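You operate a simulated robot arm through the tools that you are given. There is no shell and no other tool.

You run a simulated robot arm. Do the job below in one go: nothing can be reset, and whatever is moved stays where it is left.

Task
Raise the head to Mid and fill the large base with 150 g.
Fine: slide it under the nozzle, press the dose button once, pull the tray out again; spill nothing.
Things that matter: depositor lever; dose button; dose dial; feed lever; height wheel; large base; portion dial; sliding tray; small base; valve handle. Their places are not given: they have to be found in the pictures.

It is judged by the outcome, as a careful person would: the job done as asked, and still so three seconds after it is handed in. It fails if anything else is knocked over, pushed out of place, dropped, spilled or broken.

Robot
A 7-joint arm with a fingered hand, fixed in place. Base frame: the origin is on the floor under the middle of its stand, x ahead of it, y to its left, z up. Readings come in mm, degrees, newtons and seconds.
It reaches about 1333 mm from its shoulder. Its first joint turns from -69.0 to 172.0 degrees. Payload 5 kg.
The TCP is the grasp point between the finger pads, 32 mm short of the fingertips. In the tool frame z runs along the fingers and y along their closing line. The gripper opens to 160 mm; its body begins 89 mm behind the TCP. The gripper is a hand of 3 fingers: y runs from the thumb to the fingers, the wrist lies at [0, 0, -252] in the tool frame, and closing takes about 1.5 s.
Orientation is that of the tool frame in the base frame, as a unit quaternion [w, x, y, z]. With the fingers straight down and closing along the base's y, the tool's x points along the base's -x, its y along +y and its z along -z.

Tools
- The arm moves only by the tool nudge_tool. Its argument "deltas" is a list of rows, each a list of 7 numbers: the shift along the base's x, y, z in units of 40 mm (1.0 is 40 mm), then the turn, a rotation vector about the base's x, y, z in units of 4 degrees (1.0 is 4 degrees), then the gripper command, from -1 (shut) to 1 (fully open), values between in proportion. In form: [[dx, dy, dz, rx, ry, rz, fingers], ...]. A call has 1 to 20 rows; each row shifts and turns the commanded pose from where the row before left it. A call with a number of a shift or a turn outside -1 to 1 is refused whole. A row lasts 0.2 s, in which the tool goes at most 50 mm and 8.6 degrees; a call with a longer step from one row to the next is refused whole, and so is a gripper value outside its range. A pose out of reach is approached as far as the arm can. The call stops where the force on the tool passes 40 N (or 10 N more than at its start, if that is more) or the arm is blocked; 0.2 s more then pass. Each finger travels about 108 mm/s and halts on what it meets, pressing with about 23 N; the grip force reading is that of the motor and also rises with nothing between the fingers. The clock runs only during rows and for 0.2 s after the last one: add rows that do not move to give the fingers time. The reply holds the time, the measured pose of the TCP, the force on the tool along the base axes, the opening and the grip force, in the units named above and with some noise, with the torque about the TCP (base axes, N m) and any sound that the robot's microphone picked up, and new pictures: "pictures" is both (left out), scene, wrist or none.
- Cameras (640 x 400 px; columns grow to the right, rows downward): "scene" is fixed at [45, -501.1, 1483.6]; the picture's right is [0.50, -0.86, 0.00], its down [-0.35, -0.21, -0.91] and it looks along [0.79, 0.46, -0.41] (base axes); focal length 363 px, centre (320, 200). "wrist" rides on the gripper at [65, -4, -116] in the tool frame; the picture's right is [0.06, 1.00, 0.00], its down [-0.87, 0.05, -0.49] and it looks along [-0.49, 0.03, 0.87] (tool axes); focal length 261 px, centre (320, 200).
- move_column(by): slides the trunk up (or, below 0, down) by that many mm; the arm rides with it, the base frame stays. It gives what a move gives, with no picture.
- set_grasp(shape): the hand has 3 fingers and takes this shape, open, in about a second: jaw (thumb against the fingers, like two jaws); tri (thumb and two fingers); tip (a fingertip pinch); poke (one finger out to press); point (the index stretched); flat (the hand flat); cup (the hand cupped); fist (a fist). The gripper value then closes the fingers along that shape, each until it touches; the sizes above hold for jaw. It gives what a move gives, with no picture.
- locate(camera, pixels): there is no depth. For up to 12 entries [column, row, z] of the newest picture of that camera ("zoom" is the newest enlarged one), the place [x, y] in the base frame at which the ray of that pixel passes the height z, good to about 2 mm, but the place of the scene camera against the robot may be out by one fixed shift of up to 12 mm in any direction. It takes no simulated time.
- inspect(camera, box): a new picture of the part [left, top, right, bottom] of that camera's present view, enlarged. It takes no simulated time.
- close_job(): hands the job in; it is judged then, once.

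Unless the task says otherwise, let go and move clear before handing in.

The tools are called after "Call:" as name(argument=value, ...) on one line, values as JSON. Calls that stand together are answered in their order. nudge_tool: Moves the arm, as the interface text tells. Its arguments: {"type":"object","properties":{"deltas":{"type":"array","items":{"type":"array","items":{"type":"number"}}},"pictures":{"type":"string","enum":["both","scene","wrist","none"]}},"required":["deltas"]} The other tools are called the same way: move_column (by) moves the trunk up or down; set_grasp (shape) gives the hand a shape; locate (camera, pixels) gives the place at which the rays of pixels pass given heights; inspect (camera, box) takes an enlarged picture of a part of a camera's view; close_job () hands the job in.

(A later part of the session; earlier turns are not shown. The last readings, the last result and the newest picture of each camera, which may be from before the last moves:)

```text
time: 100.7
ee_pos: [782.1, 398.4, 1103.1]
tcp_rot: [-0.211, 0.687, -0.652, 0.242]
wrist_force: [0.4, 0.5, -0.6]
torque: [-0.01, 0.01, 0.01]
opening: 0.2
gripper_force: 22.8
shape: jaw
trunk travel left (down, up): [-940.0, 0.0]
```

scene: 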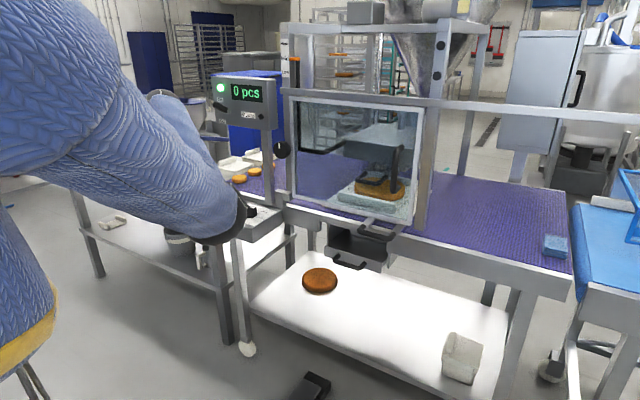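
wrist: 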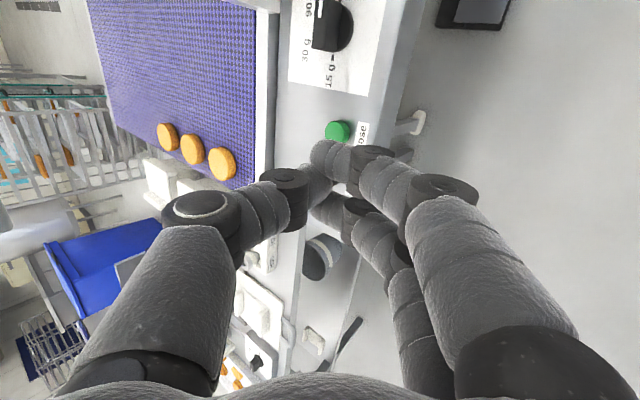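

Button located near (895,412,915). Move to hover ~40 mm above it.

Call:
locate(camera="wrist", pixels=[[337, 131, 910], [337, 131, 917], [325, 30, 930]])

Call:
nudge_tool(deltas=[[0.4, 0.07, -0.2, 0, 0, 0, -1], [0.5, 0.07, -0.4, 0, 0, 0, -1], [0.5, 0.07, -0.5, 0, 0, 0, -1], [0.5, 0.07, -0.6, 0, 0, 0, -1], [0.4, 0.07, -0.6, 0, 0, 0, -1], [0.2, 0, -0.5, 0, 0, 0, -1]])

Call:
inspect(camera="wrist", box=[220, 90, 440, 270])

```text
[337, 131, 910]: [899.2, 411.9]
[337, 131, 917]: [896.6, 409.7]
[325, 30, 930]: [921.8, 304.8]
```

```text
time: 102.1
ee_pos: [886.7, 412.2, 991.5]
tcp_rot: [-0.211, 0.686, -0.653, 0.242]
wrist_force: [0.2, 0.2, -0.2]
torque: [0.01, -0.02, 0.02]
opening: 0.0
gripper_force: 22.5
shape: jaw
trunk travel left (down, up): [-940.0, 0.0]
```

scene: 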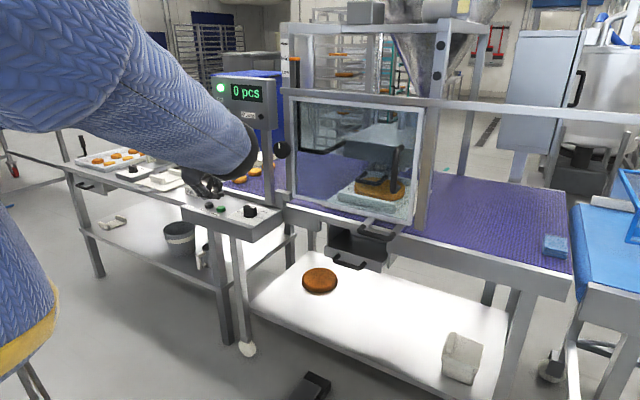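
wrist: 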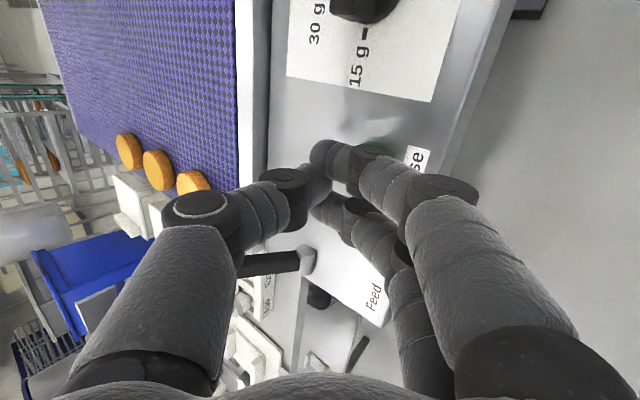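

```text
2.22 times, centred on (330, 180) of wrist
```

zoom: 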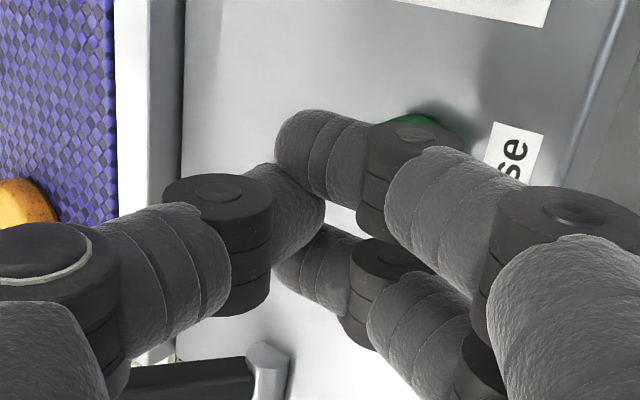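

Call:
inspect(camera="scene", box=[170, 160, 270, 230])

```text
5.71 times, centred on (220, 195) of scene
```

zoom: 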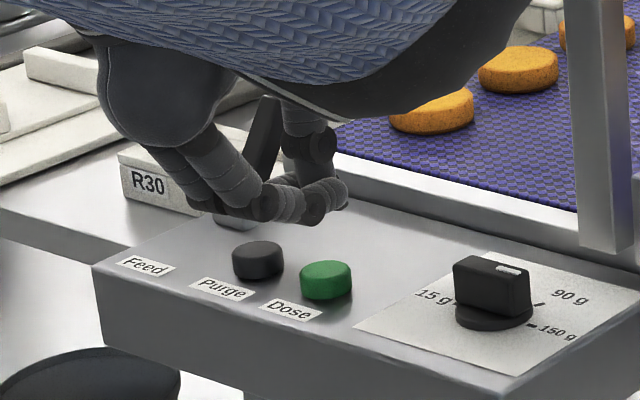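

The fingertips hover beside the button. I'll shift −16 mm in y so that one finger is centred on the button (clear of Purge), then lower to just above it.

Call:
nudge_tool(deltas=[[0.05, -0.4, 0, 0, 0, 0, -1], [0, 0, -0.3, 0, 0, 0, -1], [0, 0, -0.3, 0, 0, 0, -1], [0, 0, -0.15, 0, 0, 0, -1]])

Call:
inspect(camera="scene", box=[170, 160, 270, 230])

Call:
inspect(camera="wrist", box=[220, 90, 440, 270])

```text
time: 103.1
ee_pos: [884.8, 395.0, 960.7]
tcp_rot: [-0.212, 0.686, -0.652, 0.243]
wrist_force: [0.6, 0.9, -0.7]
torque: [-0.02, 0.03, 0.0]
opening: 0.0
gripper_force: 22.5
shape: jaw
trunk travel left (down, up): [-940.0, 0.0]
```

scene: 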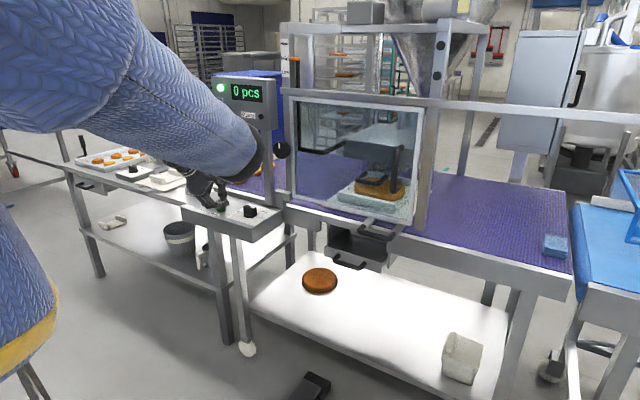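
wrist: 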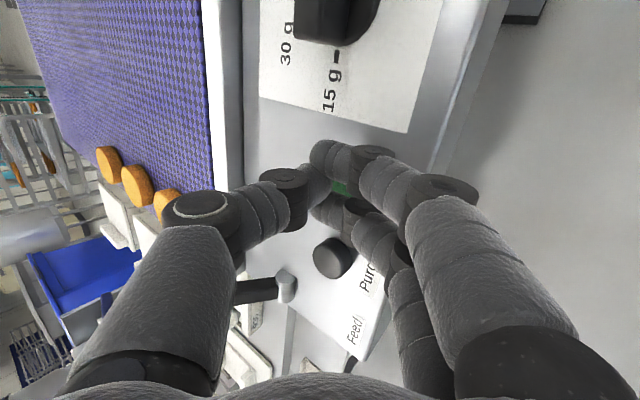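

```text
5.71 times, centred on (220, 195) of scene
```

zoom: 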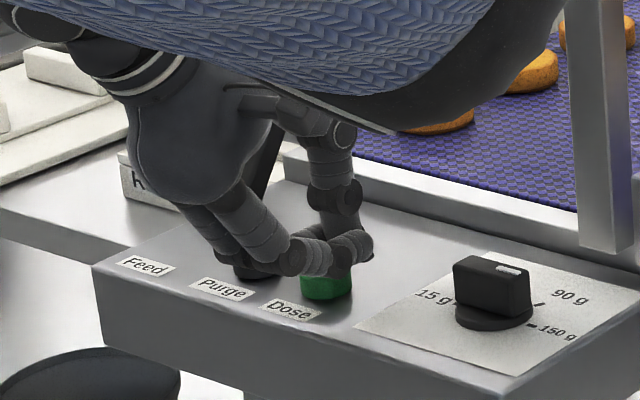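

```text
2.22 times, centred on (330, 180) of wrist
```

zoom: 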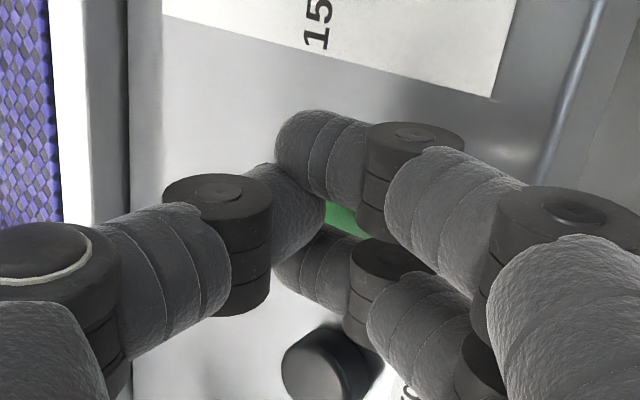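

The button centre sits between the two fingers, ~12 mm from finger 2's line. Shift −12 mm in y to centre the finger, then lower gently.

Call:
nudge_tool(deltas=[[0, -0.3, 0, 0, 0, 0, -1], [0, 0, -0.1, 0, 0, 0, -1]])

Call:
inspect(camera="wrist", box=[220, 90, 440, 270])

Call:
inspect(camera="scene", box=[190, 175, 260, 225])

```text
time: 103.7
ee_pos: [885.0, 385.5, 956.1]
tcp_rot: [-0.211, 0.686, -0.652, 0.243]
wrist_force: [0.2, -0.1, 0.1]
torque: [0.0, 0.01, -0.04]
opening: 0.1
gripper_force: 23.3
shape: jaw
trunk travel left (down, up): [-940.0, 0.0]
```

scene: 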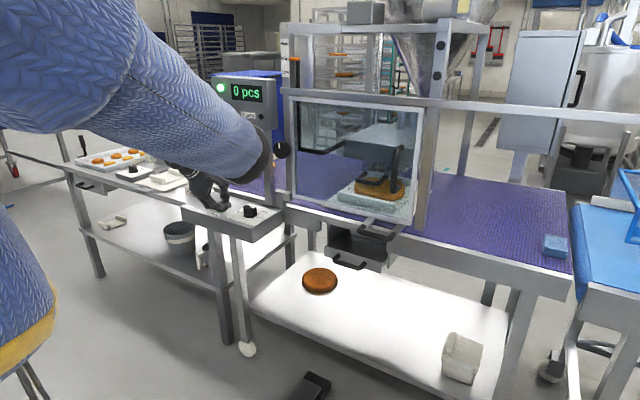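
wrist: 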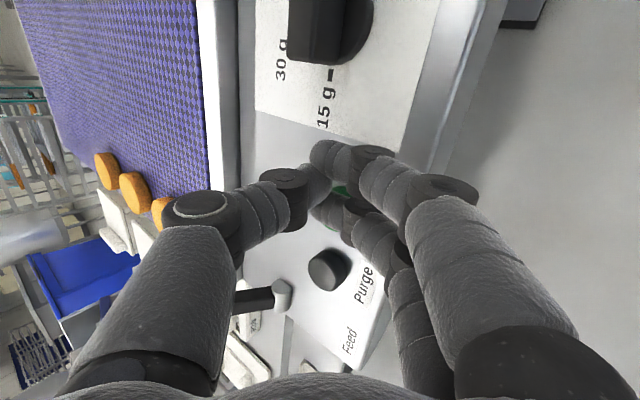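

```text
2.22 times, centred on (330, 180) of wrist
```

zoom: 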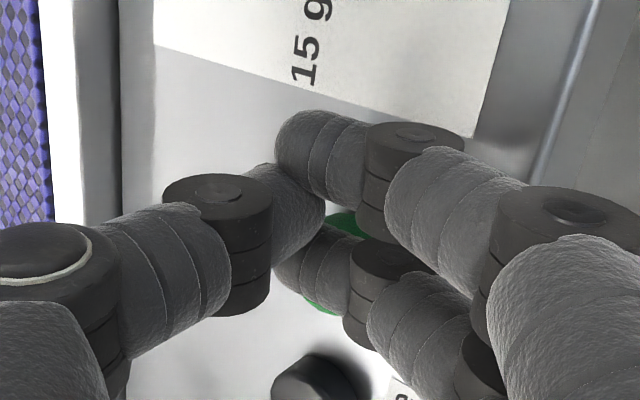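

```text
8.00 times, centred on (225, 200) of scene
```

zoom: 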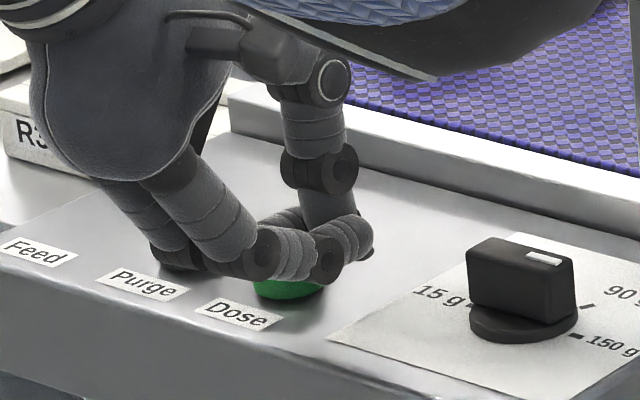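

Finger 2 is centred on the button (green visible on both sides). Press down slowly.

Call:
nudge_tool(deltas=[[0, 0, -0.075, 0, 0, 0, -1], [0, 0, -0.075, 0, 0, 0, -1], [0, 0, -0.075, 0, 0, 0, -1]], pictures="scene")

```text
time: 104.5
ee_pos: [884.4, 383.4, 947.5]
tcp_rot: [-0.211, 0.687, -0.652, 0.242]
wrist_force: [-0.3, 0.6, 0.4]
torque: [0.02, -0.01, 0.03]
opening: 0.1
gripper_force: 23.0
shape: jaw
trunk travel left (down, up): [-940.0, 0.0]
```

scene: 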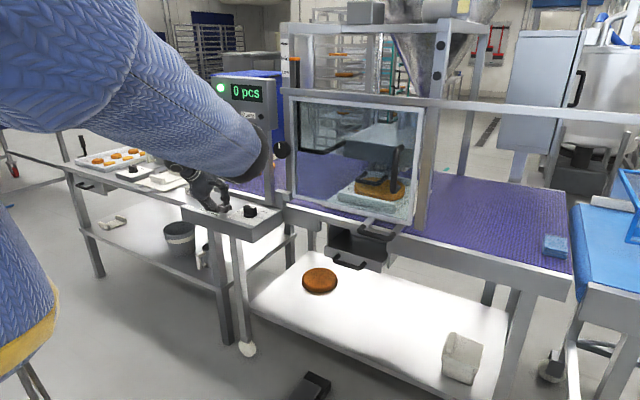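

No contact yet at z=947.5. Continue down in small steps.

Call:
nudge_tool(deltas=[[0, 0, -0.05, 0, 0, 0, -1], [0, 0, -0.05, 0, 0, 0, -1]], pictures="none")

Call:
inspect(camera="scene", box=[190, 175, 260, 225])

```text
time: 105.1
ee_pos: [884.3, 383.8, 942.3]
tcp_rot: [-0.211, 0.686, -0.652, 0.243]
wrist_force: [0.5, 1.2, 1.2]
torque: [0.02, 0.01, -0.02]
opening: 0.0
gripper_force: 22.9
shape: jaw
trunk travel left (down, up): [-940.0, 0.0]
```

```text
8.00 times, centred on (225, 200) of scene
```

zoom: 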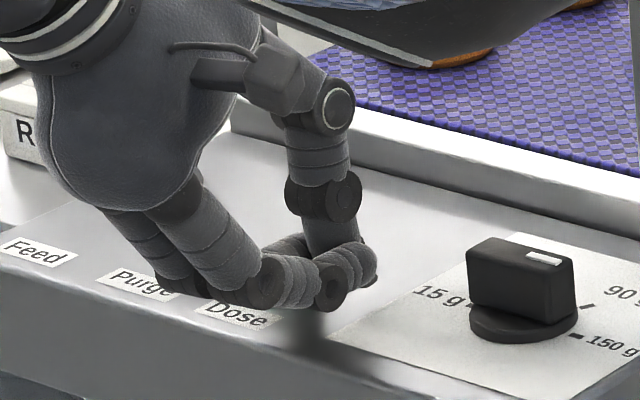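

Call:
nudge_tool(deltas=[[0, 0, -0.05, 0, 0, 0, -1], [0, 0, -0.05, 0, 0, 0, -1]])

Call:
inspect(camera="scene", box=[200, 65, 420, 220])

```text
time: 105.7
ee_pos: [885.1, 383.5, 939.6]
tcp_rot: [-0.211, 0.686, -0.652, 0.243]
wrist_force: [-0.5, 1.0, 3.5]
torque: [0.06, -0.01, 0.01]
opening: 0.2
gripper_force: 23.2
shape: jaw
trunk travel left (down, up): [-940.0, 0.0]
heard: click
```

scene: 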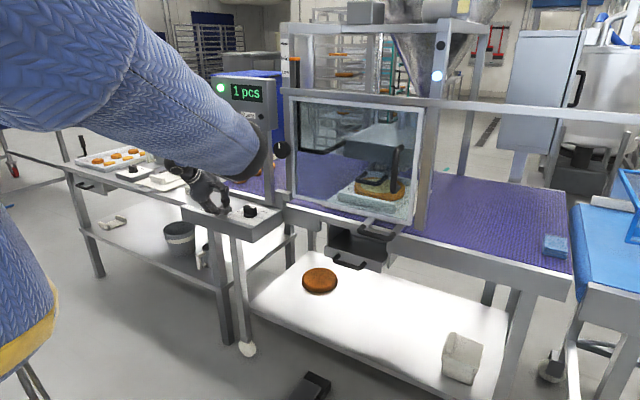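
wrist: 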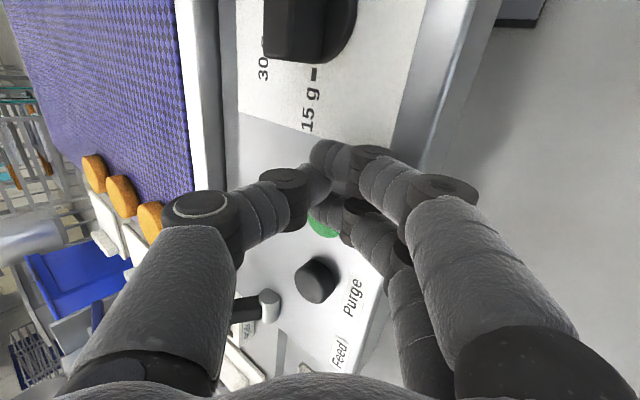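

```text
2.58 times, centred on (310, 142) of scene
```

zoom: 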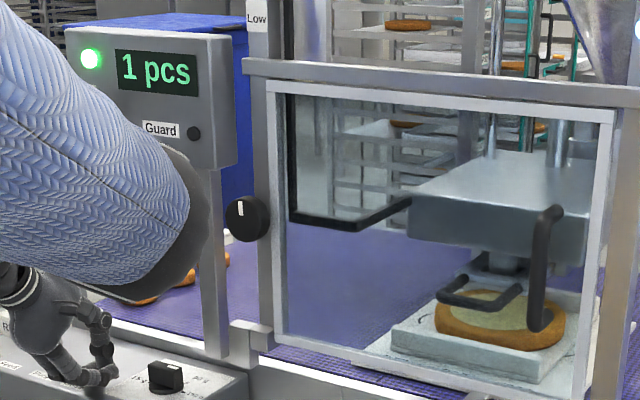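

Click heard; the display reads "1 pcs" and a machine lamp lit at (437,75). Lift straight off the button and watch the dosing finish.

Call:
nudge_tool(deltas=[[0, 0, 0.3, 0, 0, 0, -1], [0, 0, 0.7, 0, 0, 0, -1], [0, 0, 0.8, 0, 0, 0, -1], [-0.4, 0, 0.8, 0, 0, 0, -1], [-0.8, 0, 0.6, 0, 0, 0, -1], [-0.8, 0, 0.4, 0, 0, 0, -1]])

Call:
inspect(camera="scene", box=[330, 120, 430, 220])

```text
time: 107.1
ee_pos: [805.8, 382.1, 1083.0]
tcp_rot: [-0.212, 0.687, -0.651, 0.244]
wrist_force: [0.0, -0.7, -0.1]
torque: [0.02, -0.01, 0.0]
opening: 0.1
gripper_force: 22.8
shape: jaw
trunk travel left (down, up): [-940.0, 0.0]
```

scene: 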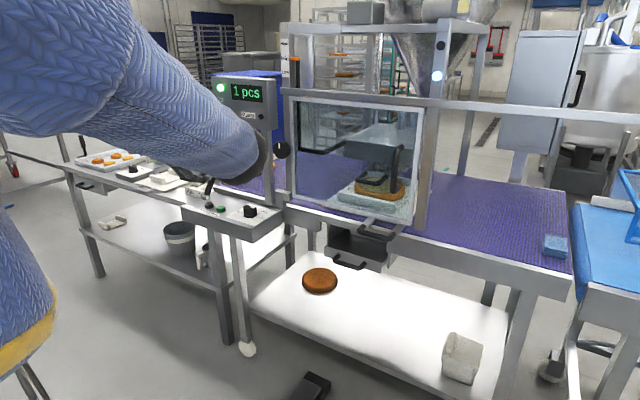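
wrist: 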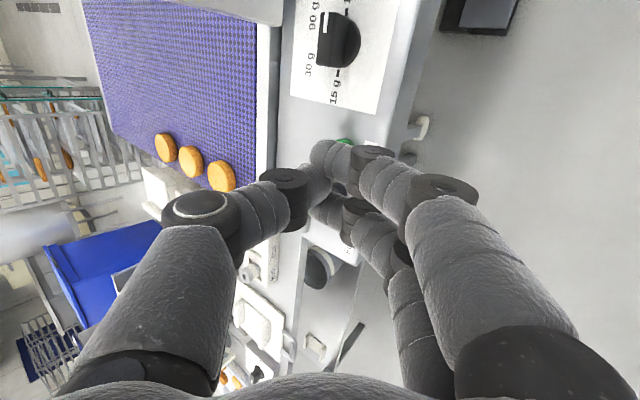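

```text
4.00 times, centred on (380, 170) of scene
```

zoom: 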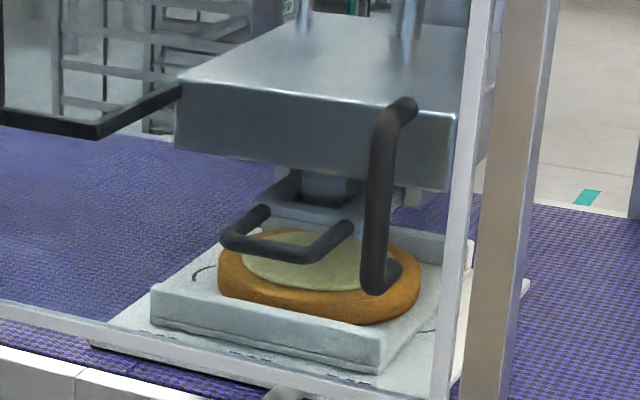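

The pale filling sits neatly on the cake; the lamp is still lit, so I'll give it time. Meanwhile move right in free air, pitching forward toward the handle-grip orientation.

Call:
nudge_tool(deltas=[[0, -0.5, 0, 0, -0.8, 0, -0.5], [0, -0.8, 0, 0, -0.8, 0, 0.1], [0, -0.8, 0, 0, -0.8, 0, 0.1], [0, -0.8, 0, 0, -0.8, 0, 0.1], [0, -0.8, 0, 0, -0.8, 0, 0.1], [0, -0.8, 0, 0, -0.8, 0, 0.1], [0, -0.8, 0, 0, -0.8, 0, 0.1], [0, -0.8, 0, 0, -0.8, 0, 0.1], [0, -0.8, 0, 0, -0.8, 0, 0.1], [0, -0.8, 0, 0, -0.8, 0, 0.1]])

```text
time: 109.3
ee_pos: [803.1, 72.9, 1083.2]
tcp_rot: [-0.383, 0.593, -0.568, 0.423]
wrist_force: [-0.1, -0.4, 0.0]
torque: [0.02, -0.05, -0.02]
opening: 87.5
gripper_force: 0.1
shape: jaw
trunk travel left (down, up): [-940.0, 0.0]
```

scene: 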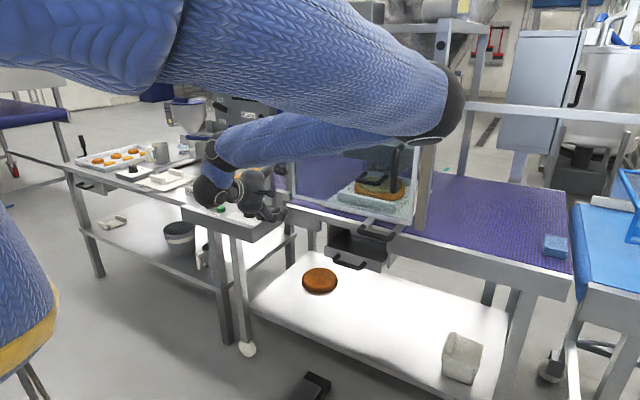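
wrist: 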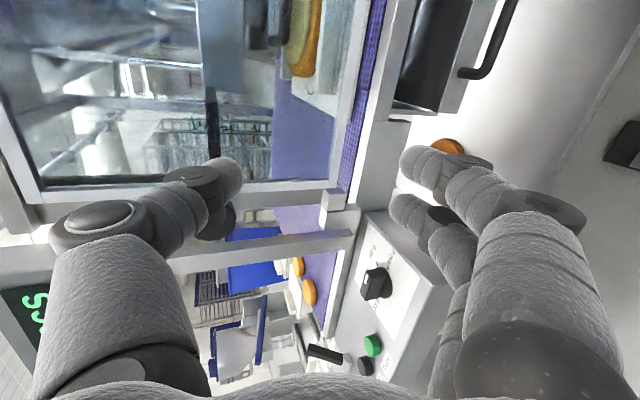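

The elbow swung high to the right but is clear. Continue to y≈−160 at a standoff in front of the handle, trimming the small roll error.

Call:
nudge_tool(deltas=[[0, -0.6, -0.2, 0.48, -0.015, -0.18, 0.1], [0, -0.8, -0.2, 0.48, -0.015, -0.18, 0.1], [0, -0.8, -0.2, 0, 0, 0, 0.1], [0, -0.8, -0.2, 0, 0, 0, 0.1], [0, -0.8, -0.3, 0, 0, 0, 0.1], [0, -0.8, -0.3, 0, 0, 0, 0.1], [0, -0.8, -0.3, 0, 0, 0, 0.1], [0, -0.4, -0.3, 0, 0, 0, 0.1]])

```text
time: 111.1
ee_pos: [802.3, -93.6, 1028.1]
tcp_rot: [0.398, -0.572, 0.59, -0.408]
wrist_force: [0.3, 0.0, -0.1]
torque: [0.0, 0.0, 0.01]
opening: 87.9
gripper_force: 0.2
shape: jaw
out of reach, approached as far as the arm can: row 6, 7, 8
trunk travel left (down, up): [-940.0, 0.0]
```

scene: 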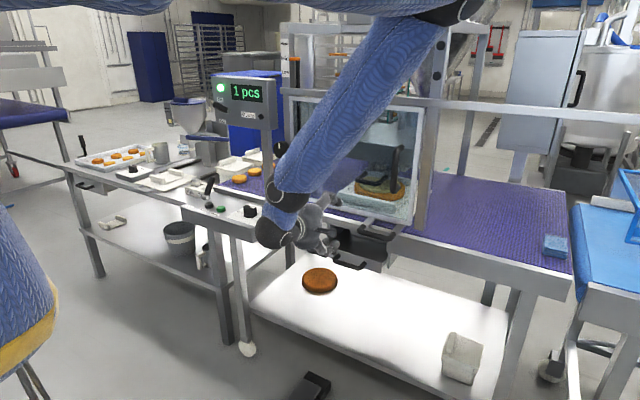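
wrist: 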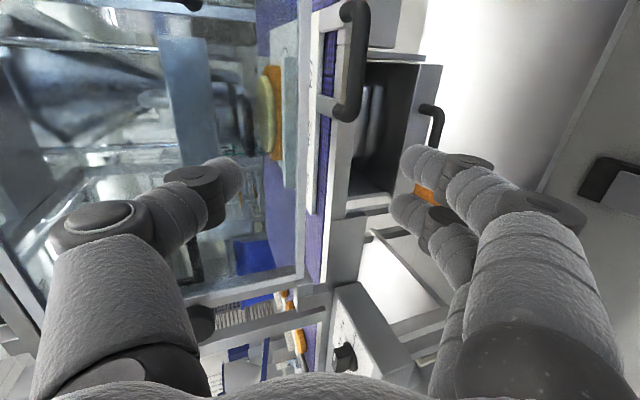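

The upper posture hits wrist limits this low. I'll raise the hand and then lower the trunk so the shoulder sits closer to handle height.

Call:
nudge_tool(deltas=[[-0.2, 0, 0.5, 0, 0, 0, 0.1], [-0.2, 0, 0.7, 0, 0, 0, 0.1], [0, 0, 0.8, 0, 0, 0, 0.1], [0, 0, 0.8, 0, 0, 0, 0.1], [0, 0, 0.8, 0, 0, 0, 0.1]])

```text
time: 112.3
ee_pos: [787.5, -95.8, 1174.0]
tcp_rot: [0.399, -0.572, 0.59, -0.408]
wrist_force: [-0.1, 0.2, 0.1]
torque: [0.01, 0.04, 0.01]
opening: 87.9
gripper_force: 0.1
shape: jaw
trunk travel left (down, up): [-940.0, 0.0]
```

scene: 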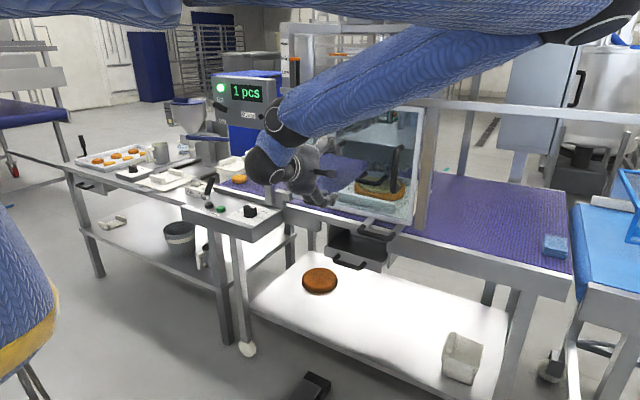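
wrist: 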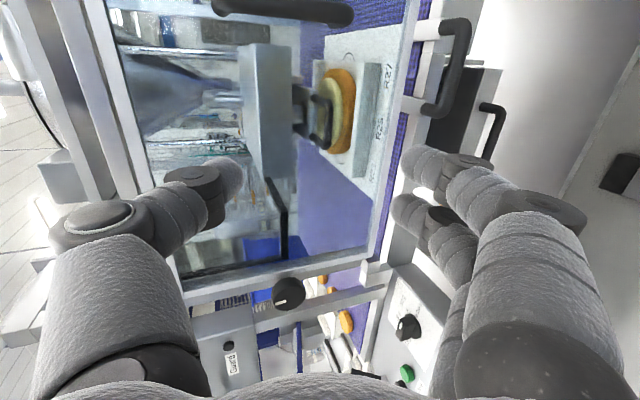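

Clear. Lower the trunk by 250 mm (hand goes straight down in front of the table).

Call:
move_column(by=-250)

Call:
nudge_tool(deltas=[[0, -0.3, 0.1, 0, 0, 0, 0.1], [0, -0.6, 0.1, 0, 0, 0, 0.1], [0, -0.6, 0.1, 0, 0, 0, 0.1]])

```text
time: 114.8
ee_pos: [789.0, -94.2, 923.1]
tcp_rot: [0.398, -0.572, 0.59, -0.409]
wrist_force: [-0.5, -0.3, 0.0]
torque: [0.01, -0.01, 0.01]
opening: 88.0
gripper_force: 0.1
shape: jaw
trunk travel left (down, up): [-690.0, 250.0]
```

```text
time: 115.7
ee_pos: [788.8, -154.8, 935.2]
tcp_rot: [0.398, -0.572, 0.59, -0.409]
wrist_force: [-1.0, -0.2, -0.6]
torque: [-0.03, -0.01, -0.01]
opening: 87.8
gripper_force: 0.0
shape: jaw
trunk travel left (down, up): [-690.0, 250.0]
```

scene: 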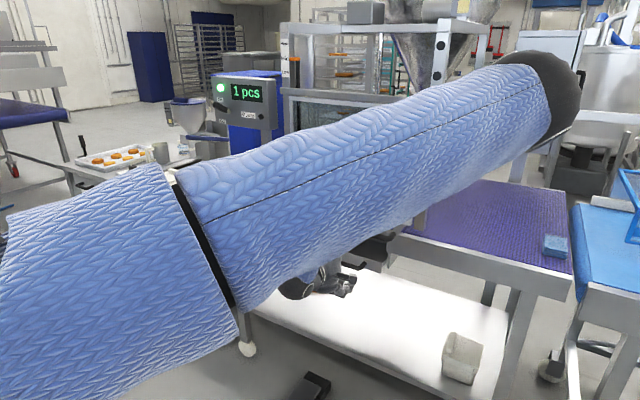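
wrist: 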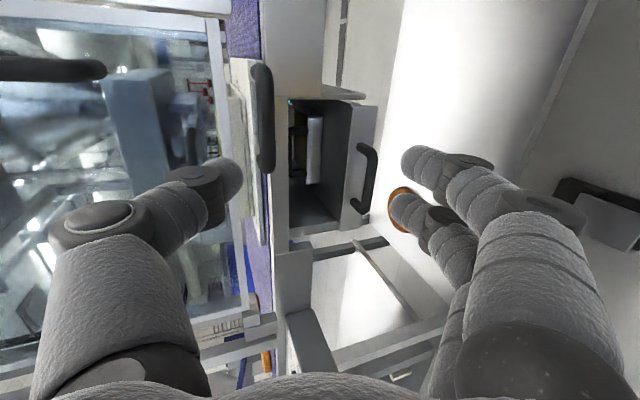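

The lamp is off now. Move to the standoff point in front of the handle and check alignment.

Call:
nudge_tool(deltas=[[0.4, -0.06, 0.4, 0, 0, 0, 0.1], [0.6, -0.06, 0.5, 0, 0, 0, 0.1], [0.6, 0, 0, 0, 0, 0, 0.1]], pictures="wrist")

Call:
inspect(camera="wrist", box=[200, 20, 420, 240])

```text
time: 116.5
ee_pos: [854.3, -160.4, 971.7]
tcp_rot: [0.399, -0.572, 0.59, -0.408]
wrist_force: [0.2, -0.3, -0.1]
torque: [0.0, 0.0, 0.04]
opening: 87.9
gripper_force: 0.1
shape: jaw
trunk travel left (down, up): [-690.0, 250.0]
```

wrist: 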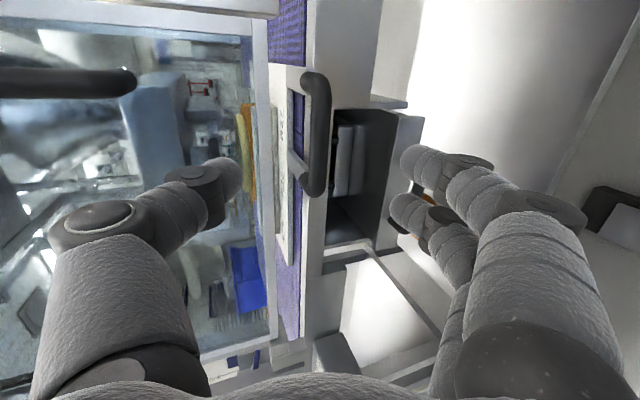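

```text
1.82 times, centred on (310, 130) of wrist
```

zoom: 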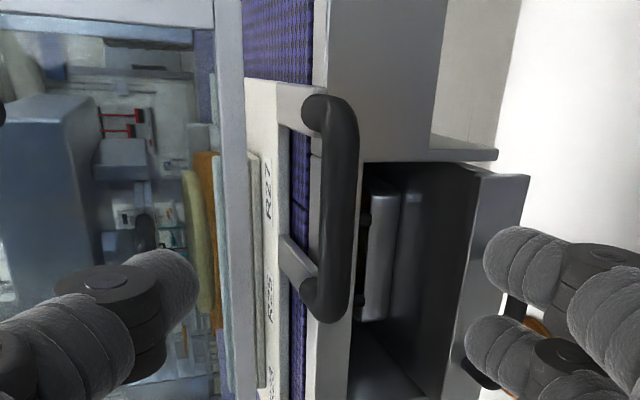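

Bar is on the tool axis (column ≈321). Approach 98 mm along the axis, then close on it.

Call:
nudge_tool(deltas=[[0.45, 0, -0.17, 0, 0, 0, 0.1], [0.5, 0, -0.18, 0, 0, 0, 0.1], [0.5, 0, -0.18, 0, 0, 0, 0.1], [0.5, 0, -0.18, 0, 0, 0, 0.1], [0.35, 0.02, -0.13, 0, 0, 0, 0.1]], pictures="wrist")

Call:
inspect(camera="wrist", box=[200, 60, 420, 260])

```text
time: 117.7
ee_pos: [947.2, -159.7, 935.9]
tcp_rot: [0.398, -0.572, 0.59, -0.408]
wrist_force: [0.3, 0.8, -0.3]
torque: [0.0, -0.02, 0.0]
opening: 88.2
gripper_force: 0.1
shape: jaw
trunk travel left (down, up): [-690.0, 250.0]
```

wrist: 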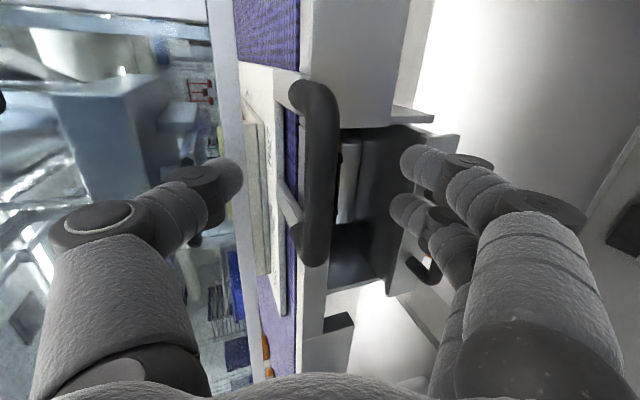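

```text
2.00 times, centred on (310, 160) of wrist
```

zoom: 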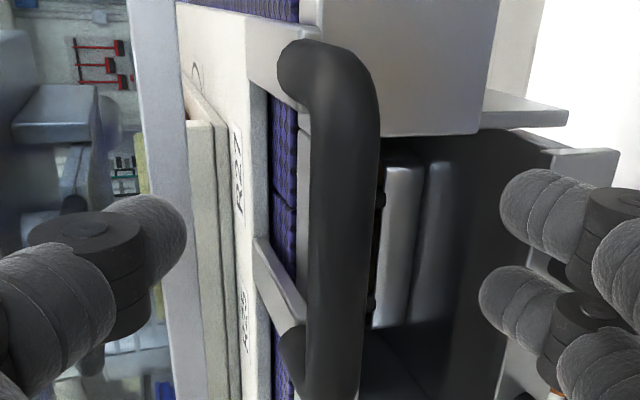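

The pose matches the earlier grip. Close on the bar.

Call:
nudge_tool(deltas=[[0, 0, 0, 0, 0, 0, -0.3], [0, 0, 0, 0, 0, 0, -0.6], [0, 0, 0, 0, 0, 0, -0.8], [0, 0, 0, 0, 0, 0, -1], [0, 0, 0, 0, 0, 0, -1], [0, 0, 0, 0, 0, 0, -1]])

Call:
inspect(camera="scene", box=[270, 40, 470, 240])

```text
time: 119.0
ee_pos: [947.5, -159.2, 936.2]
tcp_rot: [0.398, -0.572, 0.59, -0.409]
wrist_force: [2.5, -0.6, -1.4]
torque: [0.01, 0.03, -0.04]
opening: 12.2
gripper_force: 22.7
shape: jaw
trunk travel left (down, up): [-690.0, 250.0]
```

scene: 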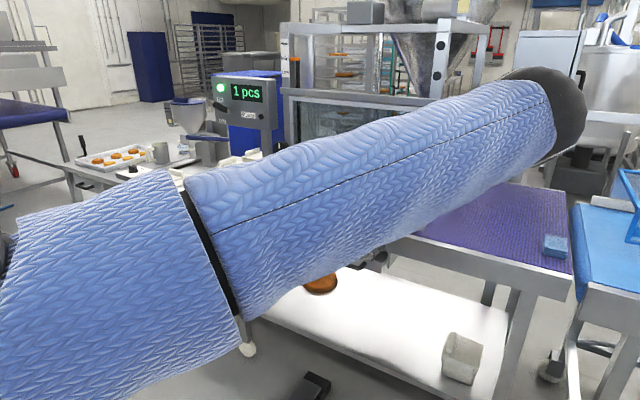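
wrist: 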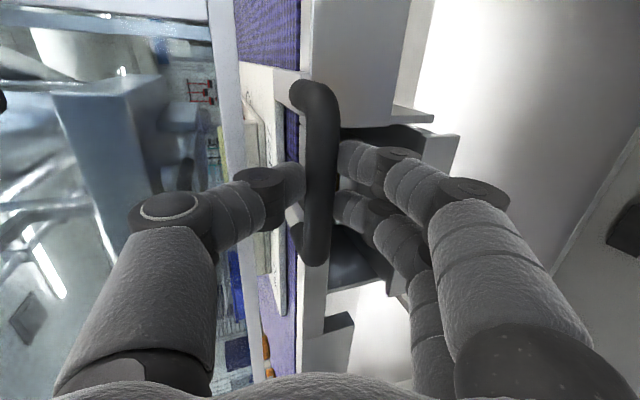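

```text
2.00 times, centred on (370, 140) of scene
```

zoom: 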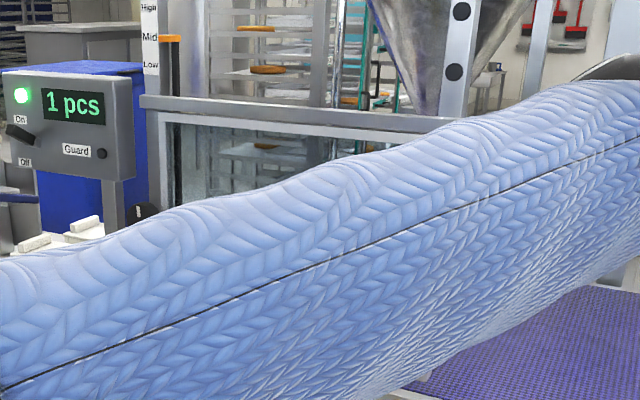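

Firm grip (12 mm opening), lamps off, pointer still at Mid. Pull the tray out −y, gently first.

Call:
nudge_tool(deltas=[[0, -0.1, 0, 0, 0, 0, -1], [0, -0.2, 0, 0, 0, 0, -1], [0, -0.25, 0, 0, 0, 0, -1], [0, -0.25, 0, 0, 0, 0, -1], [0, -0.2, 0, 0, 0, 0, -1]], pictures="wrist")

```text
time: 120.2
ee_pos: [946.6, -197.8, 936.1]
tcp_rot: [0.397, -0.572, 0.59, -0.408]
wrist_force: [16.7, -2.5, -0.8]
torque: [-0.02, -0.1, -0.03]
opening: 11.6
gripper_force: 23.1
shape: jaw
trunk travel left (down, up): [-690.0, 250.0]
```

wrist: 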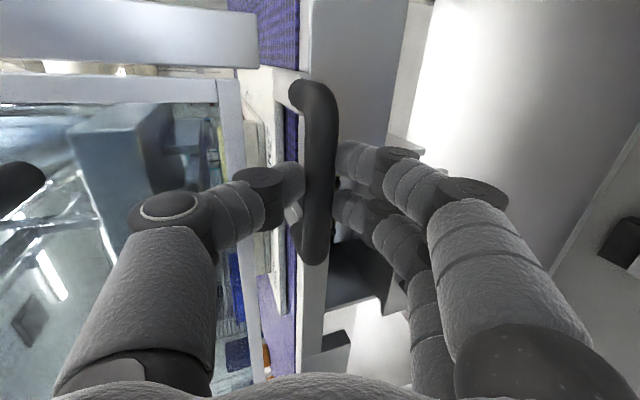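

The tray follows, with 16.7 N along x, meaning I'm slightly pulling away from the guide. Add +1 mm in x and continue slowly.

Call:
nudge_tool(deltas=[[0.03, -0.1, 0, 0, 0, 0, -1], [0, -0.2, 0, 0, 0, 0, -1], [0, -0.25, 0, 0, 0, 0, -1], [0, -0.25, 0, 0, 0, 0, -1], [0, -0.2, 0, 0, 0, 0, -1]], pictures="none")

```text
time: 121.5
ee_pos: [946.3, -239.5, 936.6]
tcp_rot: [0.397, -0.572, 0.59, -0.409]
wrist_force: [3.5, -1.9, -3.3]
torque: [0.03, 0.06, -0.02]
opening: 11.4
gripper_force: 22.9
shape: jaw
trunk travel left (down, up): [-690.0, 250.0]
```

Force dropped to 3.5 N. Continue pulling ~110 mm.

Call:
nudge_tool(deltas=[[0, -0.15, 0, 0, 0, 0, -1], [0, -0.25, 0, 0, 0, 0, -1], [0, -0.3, 0, 0, 0, 0, -1], [0, -0.3, 0, 0, 0, 0, -1], [0, -0.3, 0, 0, 0, 0, -1], [0, -0.3, 0, 0, 0, 0, -1], [0, -0.3, 0, 0, 0, 0, -1], [0, -0.3, 0, 0, 0, 0, -1], [0, -0.3, 0, 0, 0, 0, -1], [0, -0.2, 0, 0, 0, 0, -1]])

```text
time: 123.7
ee_pos: [947.8, -348.1, 937.2]
tcp_rot: [0.397, -0.572, 0.59, -0.408]
wrist_force: [3.8, -1.5, -3.0]
torque: [0.0, 0.04, -0.04]
opening: 11.5
gripper_force: 22.8
shape: jaw
trunk travel left (down, up): [-690.0, 250.0]
```

scene: 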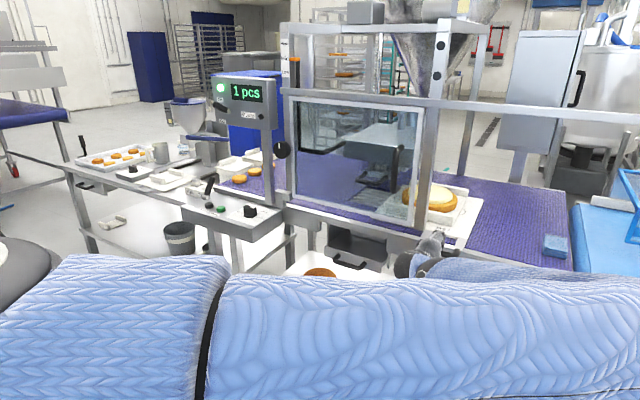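
wrist: 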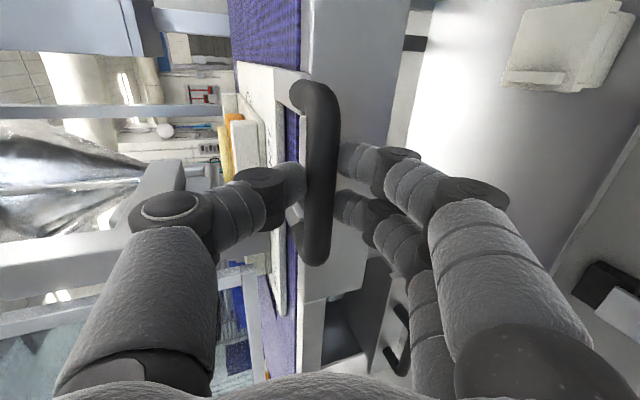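

The filled base is coming out cleanly. Continue ~110 mm.

Call:
nudge_tool(deltas=[[0, -0.15, 0, 0, 0, 0, -1], [0, -0.25, 0, 0, 0, 0, -1], [0, -0.3, 0, 0, 0, 0, -1], [0, -0.3, 0, 0, 0, 0, -1], [0, -0.3, 0, 0, 0, 0, -1], [0, -0.3, 0, 0, 0, 0, -1], [0, -0.3, 0, 0, 0, 0, -1], [0, -0.3, 0, 0, 0, 0, -1], [0, -0.3, 0, 0, 0, 0, -1], [0, -0.2, 0, 0, 0, 0, -1]])

```text
time: 125.8
ee_pos: [946.2, -455.5, 937.0]
tcp_rot: [0.397, -0.572, 0.59, -0.408]
wrist_force: [2.8, -0.4, -5.2]
torque: [0.01, 0.09, -0.01]
opening: 11.6
gripper_force: 23.0
shape: jaw
trunk travel left (down, up): [-690.0, 250.0]
```

scene: 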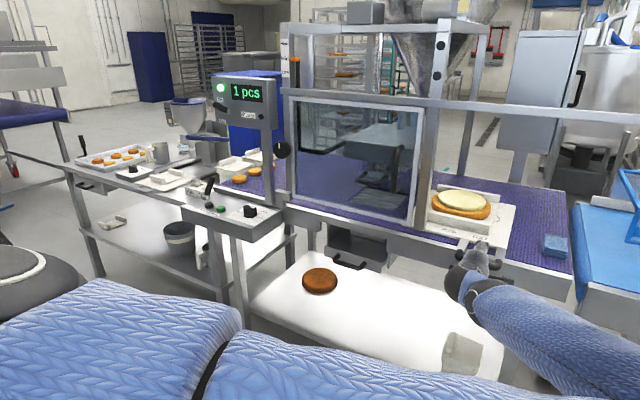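
wrist: 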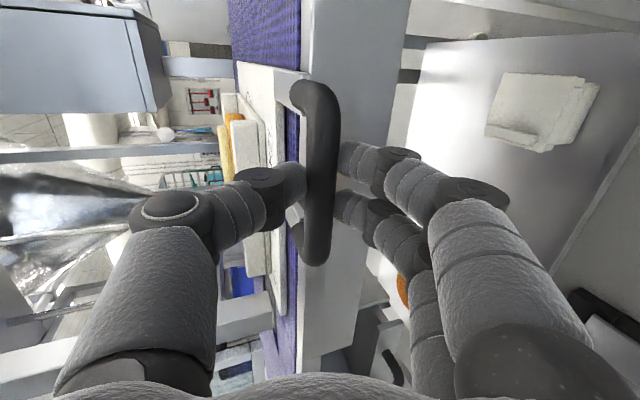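

Pull the last ~70 mm back to the starting position.

Call:
nudge_tool(deltas=[[0, -0.15, 0, 0, 0, 0, -1], [0, -0.25, 0, 0, 0, 0, -1], [0, -0.3, 0, 0, 0, 0, -1], [0, -0.3, 0, 0, 0, 0, -1], [0, -0.3, 0, 0, 0, 0, -1], [0, -0.25, 0, 0, 0, 0, -1], [0, -0.2, 0, 0, 0, 0, -1], [0, -0.05, 0, 0, 0, 0, -1]])

Call:
inspect(camera="scene", box=[400, 160, 600, 285])

```text
time: 127.7
ee_pos: [946.5, -528.1, 936.8]
tcp_rot: [0.398, -0.572, 0.59, -0.408]
wrist_force: [5.5, -3.6, -3.9]
torque: [-0.01, 0.04, -0.01]
opening: 11.8
gripper_force: 22.7
shape: jaw
trunk travel left (down, up): [-690.0, 250.0]
```

scene: 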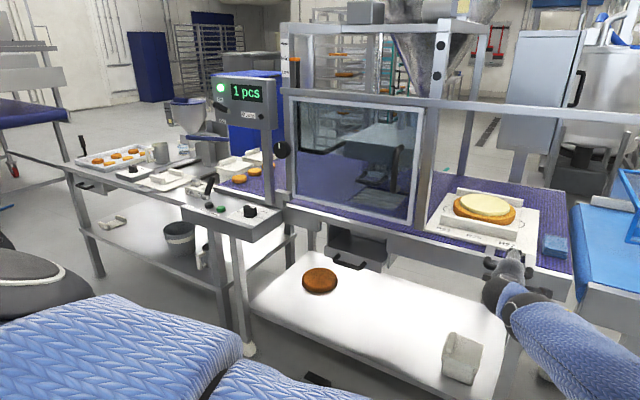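
wrist: 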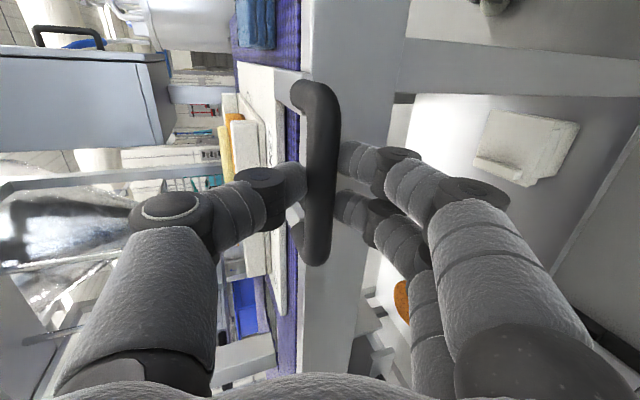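

```text
3.20 times, centred on (500, 222) of scene
```

zoom: 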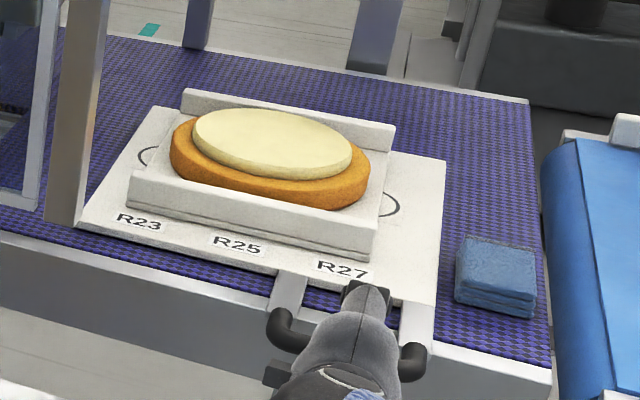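

The filled base is fully out and the tray is back at its start position. Release the handle and back off along the tool axis.

Call:
nudge_tool(deltas=[[0, 0, 0, 0, 0, 0, -0.7], [0, 0, 0, 0, 0, 0, -0.4], [0, 0, 0, 0, 0, 0, -0.1], [0, 0, 0, 0, 0, 0, 0.1], [0, 0, 0, 0, 0, 0, 0.1], [-0.3, 0, 0.11, 0, 0, 0, 0.1], [-0.6, 0, 0.22, 0, 0, 0, 0.1], [-0.7, 0, 0.26, 0, 0, 0, 0.1], [-0.7, 0, 0.26, 0, 0, 0, 0.1], [-0.7, 0, 0.26, 0, 0, 0, 0.1]])

```text
time: 129.8
ee_pos: [826.8, -526.1, 982.0]
tcp_rot: [0.398, -0.572, 0.589, -0.409]
wrist_force: [-0.8, 0.4, 0.3]
torque: [0.02, 0.0, -0.01]
opening: 87.1
gripper_force: 0.0
shape: jaw
trunk travel left (down, up): [-690.0, 250.0]
```

scene: 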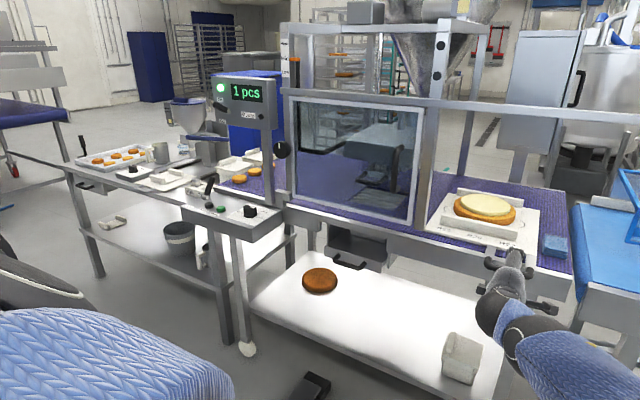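
wrist: 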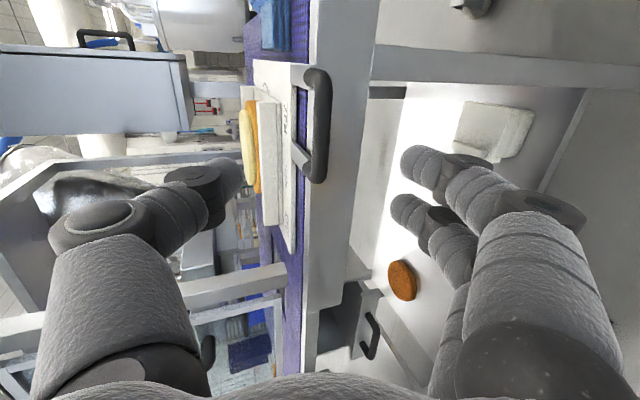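

Handle released and hand clear. Final check of the scale pointer, dial, and surroundings.

Call:
inspect(camera="scene", box=[255, 30, 335, 80])

Call:
inspect(camera="scene", box=[180, 165, 300, 240])

Call:
inspect(camera="scene", box=[320, 110, 440, 230])

Call:
inspect(camera="scene", box=[400, 160, 600, 285])

Call:
inspect(camera="scene", box=[50, 120, 300, 276])

```text
8.00 times, centred on (295, 55) of scene
```

zoom: 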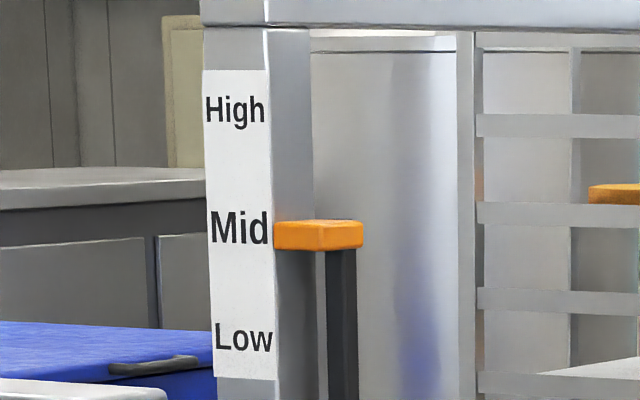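

```text
5.33 times, centred on (240, 202) of scene
```

zoom: 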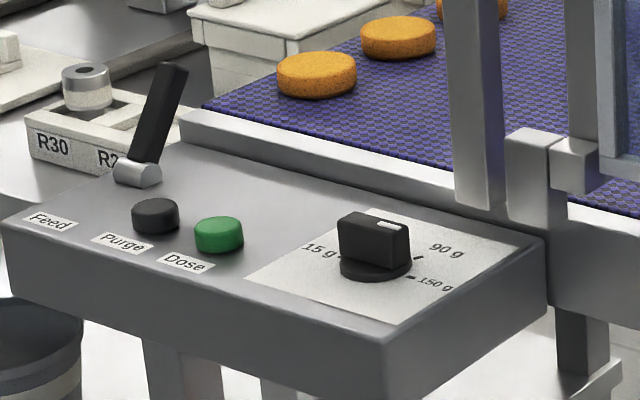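

```text
3.33 times, centred on (380, 170) of scene
```

zoom: 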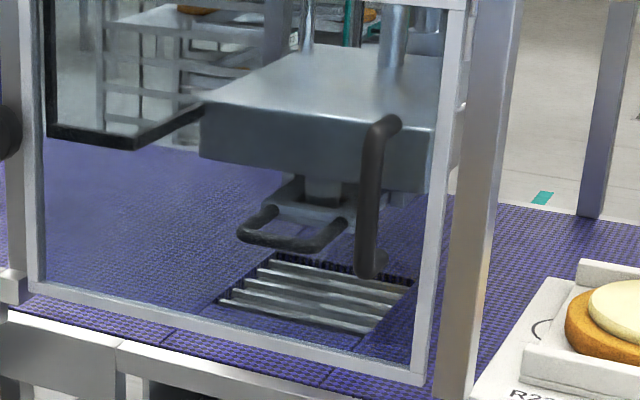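

```text
3.20 times, centred on (500, 222) of scene
```

zoom: 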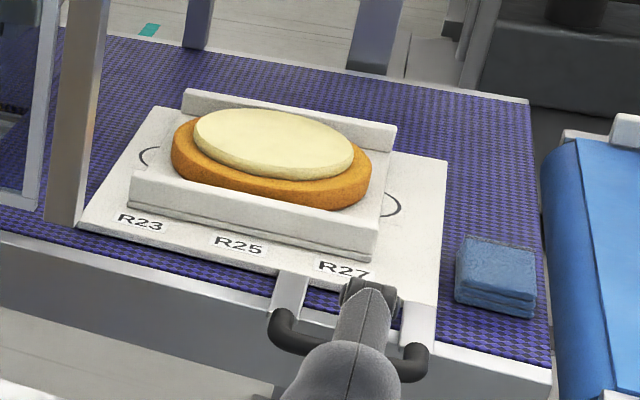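

```text
2.56 times, centred on (175, 198) of scene
```

zoom: 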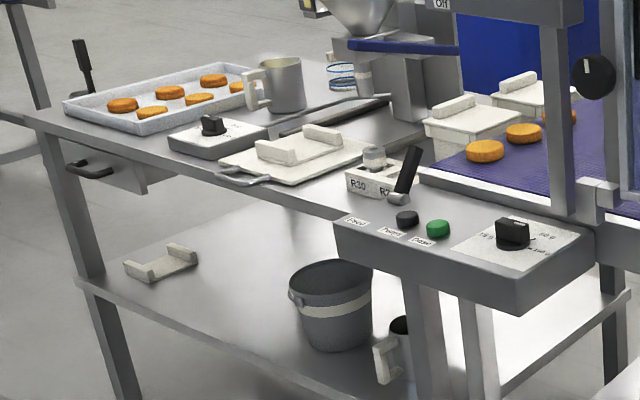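

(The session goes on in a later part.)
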